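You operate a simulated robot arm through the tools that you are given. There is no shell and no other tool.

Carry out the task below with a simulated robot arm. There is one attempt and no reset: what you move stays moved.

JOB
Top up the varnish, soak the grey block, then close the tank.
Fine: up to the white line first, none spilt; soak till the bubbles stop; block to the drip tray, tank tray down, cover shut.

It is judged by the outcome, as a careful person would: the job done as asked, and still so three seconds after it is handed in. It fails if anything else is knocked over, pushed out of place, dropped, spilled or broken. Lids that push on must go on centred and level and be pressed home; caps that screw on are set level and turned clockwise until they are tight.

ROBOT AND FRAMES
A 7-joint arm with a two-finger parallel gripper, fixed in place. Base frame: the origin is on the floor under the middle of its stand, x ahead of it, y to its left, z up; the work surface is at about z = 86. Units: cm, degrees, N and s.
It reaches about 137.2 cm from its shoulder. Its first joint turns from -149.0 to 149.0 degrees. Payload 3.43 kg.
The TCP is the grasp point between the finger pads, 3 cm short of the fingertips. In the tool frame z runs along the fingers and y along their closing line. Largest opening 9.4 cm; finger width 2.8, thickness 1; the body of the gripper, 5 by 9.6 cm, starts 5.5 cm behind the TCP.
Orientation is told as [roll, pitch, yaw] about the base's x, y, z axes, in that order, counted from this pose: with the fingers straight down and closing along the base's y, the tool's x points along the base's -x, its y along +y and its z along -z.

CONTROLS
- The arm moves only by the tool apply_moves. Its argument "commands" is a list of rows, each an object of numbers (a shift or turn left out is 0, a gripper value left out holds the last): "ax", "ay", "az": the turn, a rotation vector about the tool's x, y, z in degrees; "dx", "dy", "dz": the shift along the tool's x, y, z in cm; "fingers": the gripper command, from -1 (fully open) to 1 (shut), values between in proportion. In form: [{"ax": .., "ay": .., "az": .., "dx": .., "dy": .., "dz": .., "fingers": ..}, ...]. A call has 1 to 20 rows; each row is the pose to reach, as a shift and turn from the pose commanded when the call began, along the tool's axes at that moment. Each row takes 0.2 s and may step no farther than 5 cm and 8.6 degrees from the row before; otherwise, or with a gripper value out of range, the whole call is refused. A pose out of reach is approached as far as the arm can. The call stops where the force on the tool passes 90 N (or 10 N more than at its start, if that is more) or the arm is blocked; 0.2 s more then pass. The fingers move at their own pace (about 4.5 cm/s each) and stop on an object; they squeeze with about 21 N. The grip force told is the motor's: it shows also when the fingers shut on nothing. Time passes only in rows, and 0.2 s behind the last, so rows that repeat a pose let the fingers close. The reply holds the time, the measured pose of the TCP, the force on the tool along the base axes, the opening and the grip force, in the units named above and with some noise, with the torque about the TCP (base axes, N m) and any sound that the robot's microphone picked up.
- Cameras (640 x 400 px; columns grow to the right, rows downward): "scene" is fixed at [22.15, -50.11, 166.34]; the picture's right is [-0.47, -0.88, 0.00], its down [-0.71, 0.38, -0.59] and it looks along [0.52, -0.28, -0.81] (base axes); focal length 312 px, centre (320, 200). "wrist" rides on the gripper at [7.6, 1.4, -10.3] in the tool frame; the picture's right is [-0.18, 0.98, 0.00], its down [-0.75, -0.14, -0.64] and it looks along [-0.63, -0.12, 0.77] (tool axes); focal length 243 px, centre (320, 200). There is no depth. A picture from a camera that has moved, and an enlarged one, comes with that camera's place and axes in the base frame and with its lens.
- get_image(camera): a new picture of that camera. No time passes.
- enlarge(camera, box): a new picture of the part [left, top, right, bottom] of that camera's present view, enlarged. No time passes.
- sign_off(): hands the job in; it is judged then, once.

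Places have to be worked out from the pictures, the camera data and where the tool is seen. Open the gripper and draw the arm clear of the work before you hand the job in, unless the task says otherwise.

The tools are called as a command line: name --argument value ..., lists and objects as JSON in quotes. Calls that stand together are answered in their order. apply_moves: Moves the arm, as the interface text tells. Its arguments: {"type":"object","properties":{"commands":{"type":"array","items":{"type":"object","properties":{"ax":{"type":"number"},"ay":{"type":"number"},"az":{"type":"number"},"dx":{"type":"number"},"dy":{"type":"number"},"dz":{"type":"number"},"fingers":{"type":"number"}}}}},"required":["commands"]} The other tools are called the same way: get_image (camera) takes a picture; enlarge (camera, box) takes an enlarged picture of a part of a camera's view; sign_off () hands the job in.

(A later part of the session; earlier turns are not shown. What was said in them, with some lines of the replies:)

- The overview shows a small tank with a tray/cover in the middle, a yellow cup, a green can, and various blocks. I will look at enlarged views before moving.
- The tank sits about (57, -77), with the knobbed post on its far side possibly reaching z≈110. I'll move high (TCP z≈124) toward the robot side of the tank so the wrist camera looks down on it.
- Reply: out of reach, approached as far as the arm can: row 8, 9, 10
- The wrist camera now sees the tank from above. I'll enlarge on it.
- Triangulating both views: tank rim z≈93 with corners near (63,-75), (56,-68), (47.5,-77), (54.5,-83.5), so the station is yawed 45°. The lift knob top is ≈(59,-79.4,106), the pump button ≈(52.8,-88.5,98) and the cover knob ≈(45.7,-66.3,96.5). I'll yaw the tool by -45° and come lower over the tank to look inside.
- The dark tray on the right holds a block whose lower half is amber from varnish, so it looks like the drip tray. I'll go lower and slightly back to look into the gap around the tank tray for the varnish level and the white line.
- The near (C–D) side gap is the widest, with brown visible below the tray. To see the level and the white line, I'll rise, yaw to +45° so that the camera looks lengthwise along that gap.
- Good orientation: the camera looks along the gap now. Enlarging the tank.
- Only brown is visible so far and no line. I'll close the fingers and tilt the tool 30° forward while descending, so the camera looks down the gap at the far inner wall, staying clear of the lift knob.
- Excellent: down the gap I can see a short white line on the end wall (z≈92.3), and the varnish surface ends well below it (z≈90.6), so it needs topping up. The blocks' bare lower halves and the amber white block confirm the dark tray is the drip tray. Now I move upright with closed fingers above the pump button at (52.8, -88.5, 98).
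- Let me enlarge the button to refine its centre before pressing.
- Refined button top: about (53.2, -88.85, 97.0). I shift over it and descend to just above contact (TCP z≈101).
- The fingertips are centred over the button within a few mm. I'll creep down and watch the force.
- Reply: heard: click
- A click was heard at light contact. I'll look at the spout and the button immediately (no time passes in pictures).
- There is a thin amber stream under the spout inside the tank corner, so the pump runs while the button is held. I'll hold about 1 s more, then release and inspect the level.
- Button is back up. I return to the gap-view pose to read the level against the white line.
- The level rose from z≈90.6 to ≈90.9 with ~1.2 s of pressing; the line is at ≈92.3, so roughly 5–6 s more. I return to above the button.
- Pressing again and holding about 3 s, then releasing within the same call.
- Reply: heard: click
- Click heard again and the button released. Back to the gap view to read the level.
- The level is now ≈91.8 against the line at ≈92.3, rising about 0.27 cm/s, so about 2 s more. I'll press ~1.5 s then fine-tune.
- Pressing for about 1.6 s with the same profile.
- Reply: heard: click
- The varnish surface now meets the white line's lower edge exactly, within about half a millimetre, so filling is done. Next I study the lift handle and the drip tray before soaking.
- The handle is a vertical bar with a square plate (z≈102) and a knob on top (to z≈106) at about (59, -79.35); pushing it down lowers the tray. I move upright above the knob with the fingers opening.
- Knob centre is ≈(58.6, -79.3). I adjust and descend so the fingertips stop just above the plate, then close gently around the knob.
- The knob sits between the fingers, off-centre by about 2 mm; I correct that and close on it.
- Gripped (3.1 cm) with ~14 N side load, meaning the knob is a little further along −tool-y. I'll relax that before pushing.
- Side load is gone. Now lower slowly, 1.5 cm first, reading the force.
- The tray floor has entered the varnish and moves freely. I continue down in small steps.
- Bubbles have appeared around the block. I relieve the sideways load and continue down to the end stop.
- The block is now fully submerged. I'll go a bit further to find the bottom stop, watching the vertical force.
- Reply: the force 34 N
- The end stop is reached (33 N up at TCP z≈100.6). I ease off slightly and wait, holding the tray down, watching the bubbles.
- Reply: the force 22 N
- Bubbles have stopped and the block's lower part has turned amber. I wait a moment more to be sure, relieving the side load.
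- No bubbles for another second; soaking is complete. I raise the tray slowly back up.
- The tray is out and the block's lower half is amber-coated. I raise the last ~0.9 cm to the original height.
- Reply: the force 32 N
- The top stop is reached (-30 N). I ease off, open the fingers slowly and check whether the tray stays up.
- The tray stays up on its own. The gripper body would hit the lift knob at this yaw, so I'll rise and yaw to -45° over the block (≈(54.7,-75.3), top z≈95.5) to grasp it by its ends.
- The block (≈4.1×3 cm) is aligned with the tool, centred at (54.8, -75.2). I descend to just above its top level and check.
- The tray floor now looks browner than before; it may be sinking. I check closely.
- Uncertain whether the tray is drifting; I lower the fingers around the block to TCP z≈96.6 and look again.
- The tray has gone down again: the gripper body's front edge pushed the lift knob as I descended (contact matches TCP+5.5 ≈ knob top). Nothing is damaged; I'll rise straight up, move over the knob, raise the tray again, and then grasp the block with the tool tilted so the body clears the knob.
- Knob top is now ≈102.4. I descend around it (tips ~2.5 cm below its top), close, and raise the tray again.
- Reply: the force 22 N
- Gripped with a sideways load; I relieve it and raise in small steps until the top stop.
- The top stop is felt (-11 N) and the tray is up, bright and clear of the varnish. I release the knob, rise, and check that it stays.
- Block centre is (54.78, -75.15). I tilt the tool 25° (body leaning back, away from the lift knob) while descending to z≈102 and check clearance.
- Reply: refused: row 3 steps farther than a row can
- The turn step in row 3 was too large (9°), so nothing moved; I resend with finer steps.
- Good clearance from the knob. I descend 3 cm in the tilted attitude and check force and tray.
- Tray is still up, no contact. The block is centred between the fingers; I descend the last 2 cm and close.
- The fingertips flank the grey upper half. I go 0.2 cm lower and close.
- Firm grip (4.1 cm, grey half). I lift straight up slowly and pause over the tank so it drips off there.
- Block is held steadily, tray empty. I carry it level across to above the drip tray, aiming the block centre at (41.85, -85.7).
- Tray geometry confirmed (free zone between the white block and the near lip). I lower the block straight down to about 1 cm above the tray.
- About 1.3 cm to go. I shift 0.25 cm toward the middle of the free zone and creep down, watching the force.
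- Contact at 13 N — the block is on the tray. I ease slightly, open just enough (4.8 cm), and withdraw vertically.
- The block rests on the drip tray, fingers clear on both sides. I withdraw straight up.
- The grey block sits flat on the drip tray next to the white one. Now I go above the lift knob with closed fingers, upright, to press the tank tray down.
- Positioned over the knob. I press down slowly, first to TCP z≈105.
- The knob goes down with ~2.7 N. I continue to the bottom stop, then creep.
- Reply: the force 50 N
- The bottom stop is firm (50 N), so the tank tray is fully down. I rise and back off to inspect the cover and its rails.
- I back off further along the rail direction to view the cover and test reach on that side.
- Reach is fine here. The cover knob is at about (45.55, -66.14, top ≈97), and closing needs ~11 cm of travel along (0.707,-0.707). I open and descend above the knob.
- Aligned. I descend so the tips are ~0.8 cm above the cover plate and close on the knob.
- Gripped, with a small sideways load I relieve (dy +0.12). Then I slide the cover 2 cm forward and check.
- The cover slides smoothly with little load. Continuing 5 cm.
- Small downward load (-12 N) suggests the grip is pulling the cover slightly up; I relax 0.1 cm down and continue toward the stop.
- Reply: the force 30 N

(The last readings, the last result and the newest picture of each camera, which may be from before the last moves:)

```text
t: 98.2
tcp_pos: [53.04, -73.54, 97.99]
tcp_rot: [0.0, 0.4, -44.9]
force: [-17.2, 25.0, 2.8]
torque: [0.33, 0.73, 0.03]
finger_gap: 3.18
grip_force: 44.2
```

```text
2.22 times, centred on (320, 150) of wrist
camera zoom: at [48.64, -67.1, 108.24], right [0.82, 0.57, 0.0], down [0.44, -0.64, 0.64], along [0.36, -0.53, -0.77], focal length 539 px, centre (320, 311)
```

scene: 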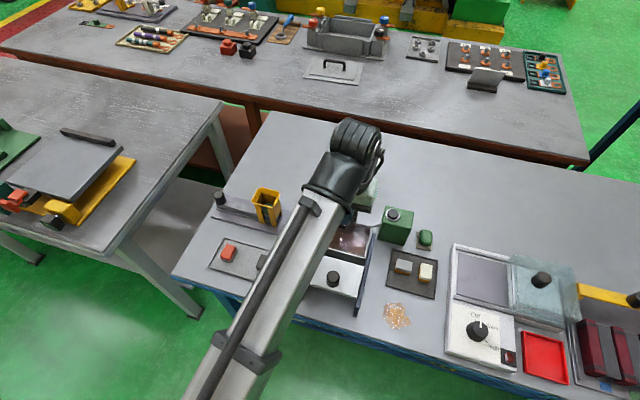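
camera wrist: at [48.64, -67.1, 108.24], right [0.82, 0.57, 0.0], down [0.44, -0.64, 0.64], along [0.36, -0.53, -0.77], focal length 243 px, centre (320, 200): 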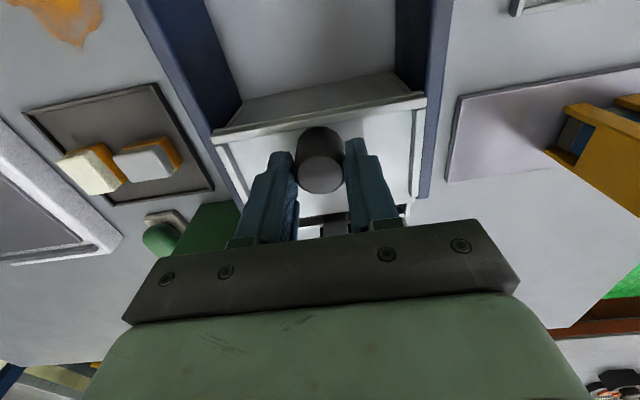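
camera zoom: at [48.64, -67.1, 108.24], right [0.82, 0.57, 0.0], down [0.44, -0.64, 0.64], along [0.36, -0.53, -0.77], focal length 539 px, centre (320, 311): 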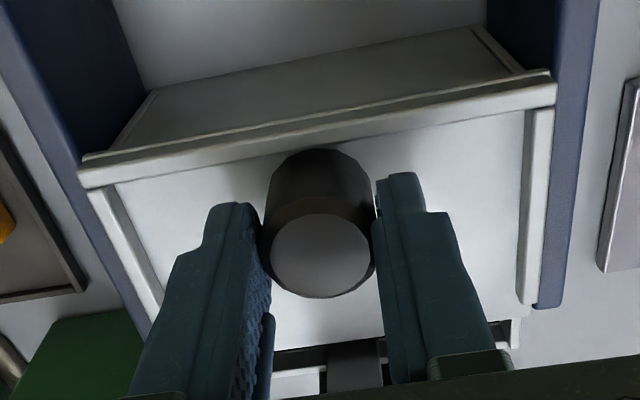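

A stop is felt (≈30 N resisting) after ~10.6 cm travel. I ease the load and inspect whether the cover is fully home.

apply_moves --commands '[{"dx": 0.25, "fingers": 1}, {"dx": 0.25, "fingers": 0.2}, {"dx": 0.25, "fingers": -0.3}, {"dx": 0.25, "fingers": -0.3}, {"dx": 0.25, "dz": -3, "fingers": -0.3}, {"dx": 0.25, "dz": -7, "fingers": -0.3}, {"dx": 0.25, "dz": -11, "fingers": -0.3}, {"dx": 0.25, "dz": -14, "fingers": -0.3}, {"dx": 0.25, "dz": -14, "fingers": -0.3}]'

get_image --camera "wrist"

enlarge --camera "wrist" --box '[220, 0, 420, 160]'

enlarge --camera "scene" --box '[300, 180, 400, 300]'

```text
t: 100.2
tcp_pos: [53.16, -73.58, 111.96]
tcp_rot: [0.0, 0.0, -44.9]
force: [-0.1, -0.3, 0.7]
torque: [0.01, 0.03, 0.01]
finger_gap: 6.12
grip_force: 0.0
```

```text
taken
camera wrist: at [48.73, -67.05, 122.11], right [0.82, 0.57, 0.0], down [0.43, -0.63, 0.64], along [0.36, -0.53, -0.77], focal length 243 px, centre (320, 200)
```

wrist: 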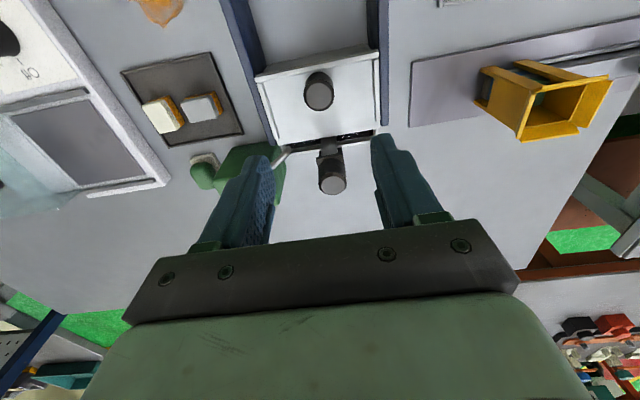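

```text
2.50 times, centred on (320, 80) of wrist
camera zoom: at [48.73, -67.05, 122.11], right [0.82, 0.57, 0.0], down [0.43, -0.63, 0.64], along [0.36, -0.53, -0.77], focal length 606 px, centre (320, 500)
```

zoom: 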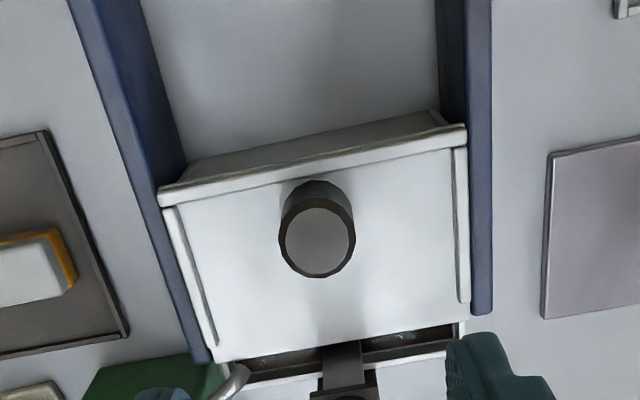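

```text
3.33 times, centred on (350, 240) of scene
camera zoom: at [22.15, -50.11, 166.34], right [-0.47, -0.88, 0.0], down [-0.71, 0.38, -0.59], along [0.52, -0.28, -0.81], focal length 1039 px, centre (220, 67)
```

zoom: 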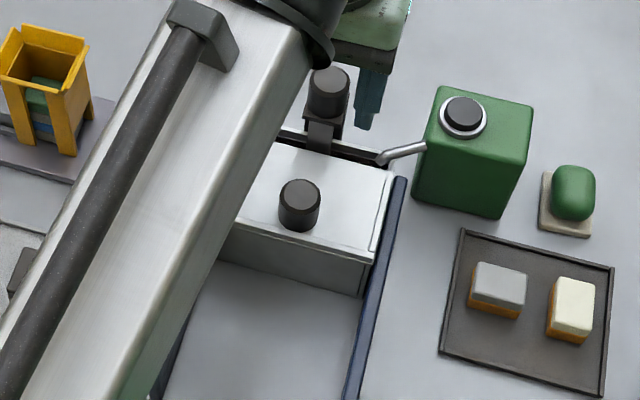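

The cover sits over the tank with only a strip left for the lift bar and spout. I look more closely at the far edge to confirm it is at its end stop.

apply_moves --commands '[{"dx": -3, "fingers": -0.3}, {"dx": -6, "fingers": -0.3}, {"dx": -7, "fingers": -0.3}, {"dx": -7, "fingers": -0.3}]'

enlarge --camera "wrist" --box '[240, 20, 420, 150]'

enlarge --camera "wrist" --box '[260, 60, 380, 140]'

```text
t: 101.2
tcp_pos: [58.09, -78.58, 111.85]
tcp_rot: [0.1, 0.0, -45.0]
force: [0.5, 0.8, -0.6]
torque: [0.02, -0.01, 0.0]
finger_gap: 6.11
grip_force: 0.1
```

```text
3.08 times, centred on (330, 85) of wrist
camera zoom: at [53.67, -72.18, 122.19], right [0.83, 0.57, 0.0], down [0.43, -0.63, 0.64], along [0.36, -0.53, -0.77], focal length 746 px, centre (289, 554)
```

zoom: 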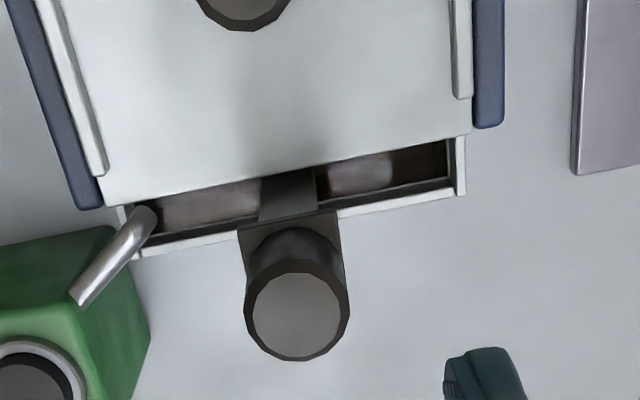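

```text
5.00 times, centred on (320, 100) of wrist
camera zoom: at [53.67, -72.18, 122.19], right [0.83, 0.57, 0.0], down [0.43, -0.63, 0.64], along [0.36, -0.53, -0.77], focal length 1213 px, centre (320, 700)
```

zoom: 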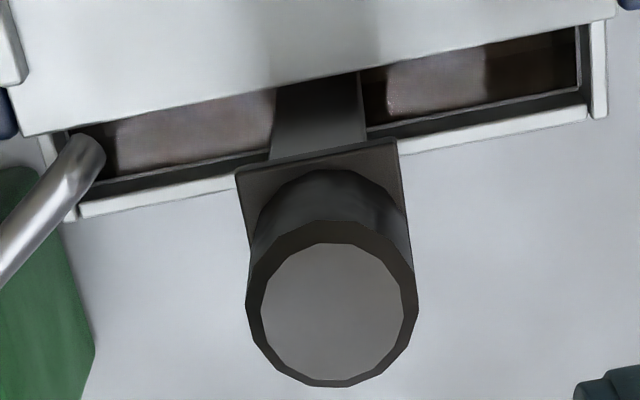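

The cover's far edge meets the lift bar and its rear lip lines up with the tank's near wall, so it appears home. As a check, I'll nudge it once more with closed fingers from behind the knob.

apply_moves --commands '[{"dx": 3.5, "fingers": 1}, {"dx": 7, "fingers": 1}, {"dx": 10.6, "fingers": 1}, {"dx": 10.6, "dz": 4, "fingers": 1}, {"dx": 10.6, "dz": 8, "fingers": 1}, {"dx": 10.6, "dz": 11, "fingers": 1}, {"dx": 10.6, "dz": 13, "fingers": 1}, {"dx": 10.6, "dz": 13.7, "fingers": 1}, {"dx": 10.6, "dz": 13.7, "fingers": 1}]'

get_image --camera "wrist"

```text
t: 103.2
tcp_pos: [50.55, -71.12, 98.28]
tcp_rot: [0.0, 0.0, -45.0]
force: [0.2, 0.3, 0.0]
torque: [0.01, -0.01, 0.0]
finger_gap: 0.0
grip_force: 20.8
```

```text
taken
camera wrist: at [46.04, -64.64, 108.34], right [0.82, 0.57, 0.0], down [0.43, -0.63, 0.64], along [0.36, -0.53, -0.77], focal length 243 px, centre (320, 200)
```

wrist: 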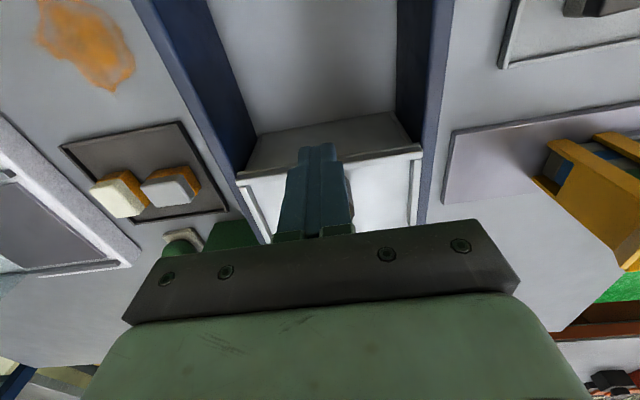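

apply_moves --commands '[{"dx": -0.2, "fingers": 1}, {"dx": -0.4, "fingers": 1}, {"dx": -0.6, "fingers": 1}, {"dx": -0.8, "fingers": 1}, {"dx": -1.0, "fingers": 1}]'

```text
t: 104.4
tcp_pos: [50.93, -71.42, 98.22]
tcp_rot: [0.0, 0.4, -45.0]
force: [-20.1, 21.8, 0.0]
torque: [0.1, 0.51, 0.02]
finger_gap: 0.01
grip_force: 21.4
```

apply_moves --commands '[{"dx": -0.15, "fingers": 1}, {"dx": -0.3, "fingers": 1}, {"dx": -0.3, "fingers": 1}]'

```text
t: 105.2
tcp_pos: [50.92, -71.56, 98.21]
tcp_rot: [-0.1, 1.0, -45.1]
force: [-44.4, 38.0, -10.0]
torque: [0.12, 1.21, -0.09]
finger_gap: 0.0
grip_force: 21.0
```

Solid stop: 58 N with no further movement, so the cover is fully shut. I back off, rise, and open the gripper away from the work.

apply_moves --commands '[{"dx": 0.4, "fingers": 1}, {"dx": 1.2, "fingers": 1}, {"dx": 1.2, "dz": -4, "fingers": 1}, {"dx": 1.2, "dz": -8.5, "fingers": 1}, {"dx": 1.2, "dz": -13, "fingers": 1}, {"dx": 1.2, "dz": -16, "fingers": -1}, {"dx": 1.2, "dz": -18, "fingers": -1}, {"dx": 1.2, "dz": -18, "fingers": -1}]'

get_image --camera "wrist"

get_image --camera "scene"

```text
t: 107.0
tcp_pos: [50.53, -71.26, 116.14]
tcp_rot: [0.0, 0.0, -45.0]
force: [-0.1, -0.3, -1.0]
torque: [-0.03, -0.01, 0.0]
finger_gap: 6.86
grip_force: 0.1
```

```text
taken
camera wrist: at [46.05, -64.73, 126.44], right [0.82, 0.57, 0.0], down [0.43, -0.63, 0.64], along [0.36, -0.53, -0.77], focal length 243 px, centre (320, 200)
```

wrist: 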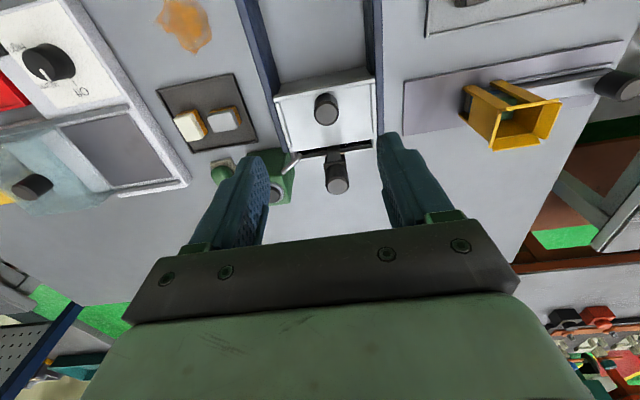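

```text
taken
```

scene: 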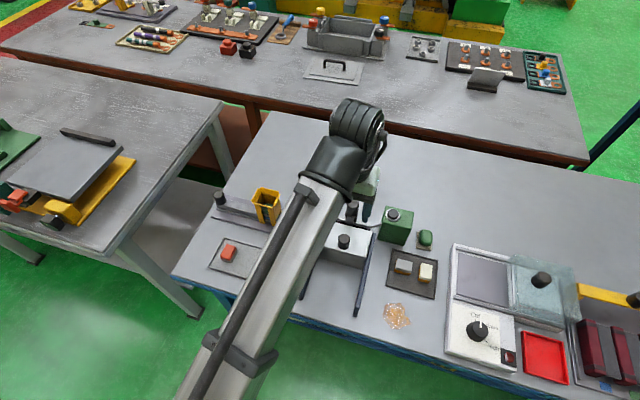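

Now I retreat to near the starting pose, clear of the work, with the gripper open.

apply_moves --commands '[{"dx": 0, "dy": 0, "dz": -1.5, "fingers": -1}, {"dx": -1.46, "dy": 3.57, "dz": -2.8, "az": -5.6, "fingers": -1}, {"dx": -2.92, "dy": 7.15, "dz": -2.8, "az": -11.2, "fingers": -1}, {"dx": -4.38, "dy": 10.7, "dz": -2.8, "az": -16.9, "fingers": -1}, {"dx": -5.84, "dy": 14.3, "dz": -2.8, "az": -22.5, "fingers": -1}, {"dx": -7.3, "dy": 17.9, "dz": -2.8, "az": -28.1, "fingers": -1}, {"dx": -8.75, "dy": 21.45, "dz": -2.8, "az": -33.7, "fingers": -1}, {"dx": -10.2, "dy": 25.0, "dz": -2.8, "az": -39.4, "fingers": -1}, {"dx": -11.67, "dy": 28.6, "dz": -2.8, "az": -45, "fingers": -1}, {"dx": -11.67, "dy": 28.6, "dz": -2.8, "az": -45, "fingers": -1}]'

get_image --camera "scene"

enlarge --camera "scene" --box '[290, 170, 450, 330]'

enlarge --camera "scene" --box '[310, 190, 400, 260]'

```text
t: 109.2
tcp_pos: [79.03, -59.12, 118.78]
tcp_rot: [0.0, -0.1, 0.1]
force: [0.2, -0.2, 0.3]
torque: [-0.01, 0.01, 0.0]
finger_gap: 9.37
grip_force: 0.1
```

```text
taken
```

scene: 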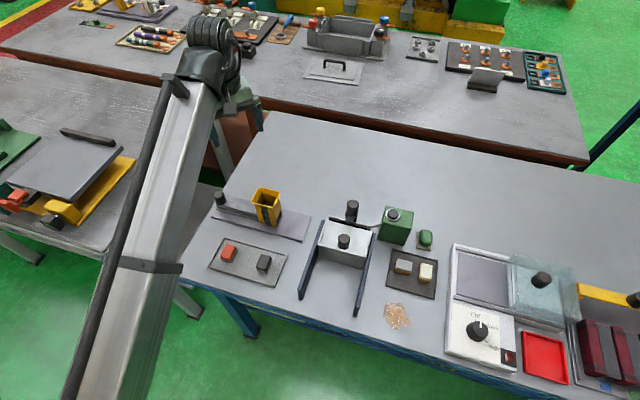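

```text
2.50 times, centred on (370, 250) of scene
camera zoom: at [22.15, -50.11, 166.34], right [-0.47, -0.88, 0.0], down [-0.71, 0.38, -0.59], along [0.52, -0.28, -0.81], focal length 779 px, centre (195, 75)
```

zoom: 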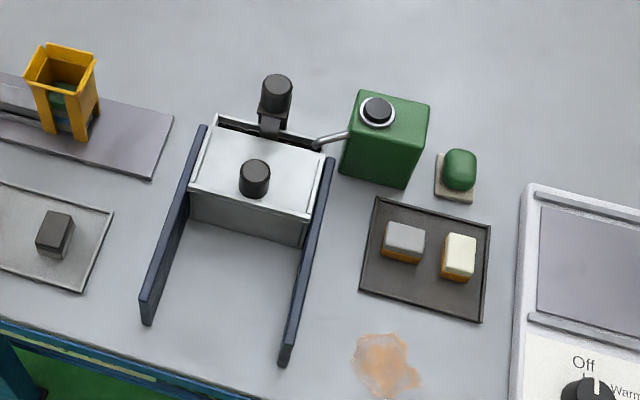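

```text
5.71 times, centred on (355, 225) of scene
camera zoom: at [22.15, -50.11, 166.34], right [-0.47, -0.88, 0.0], down [-0.71, 0.38, -0.59], along [0.52, -0.28, -0.81], focal length 1781 px, centre (120, 57)
```

zoom: 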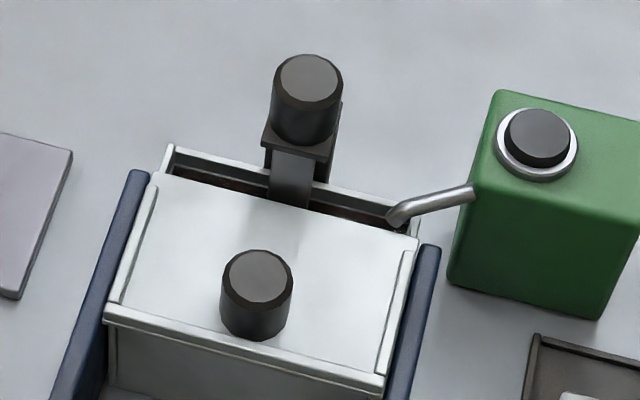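

Final view: the cover is shut against its stop, the tank tray is down and the grey block is on the drip tray. The can and the other items are where they were, with no new spill, and the arm is clear with the gripper open. I hand the job in.

sign_off

```text
The job is handed in.
```

The varnish is topped up, the grey block is soaked and on the drip tray, and the tank is closed. I've handed the job in; no verdict has come back yet.

- **Varnish:** I filled in three presses of the pump. The surface now meets the lower edge of the white line. I saw no varnish spilt.
- **Soak:** I lowered the tray until the block was fully under and held it there until the bubbles stopped. I waited about a second more before raising it.
- **Tray dipped twice:** while I was reaching for the block, the gripper pushed the lift knob down, so the block went partly back into the varnish for a few seconds. I raised the tray again and picked the block up with the gripper tilted clear of the knob.
- **Block:** it stands on the dark tray beside the white block, with its lower half coated. I took that tray as the drip tray because the white block on it already had a varnished lower half.
- **Tank:** the tray is pressed down to its bottom stop. The cover is pushed home and didn't move further at about 58 N. A narrow strip stays open at the far side, where the lift bar and spout are.

Nothing else looked moved. The arm is back near its starting position with the gripper open.
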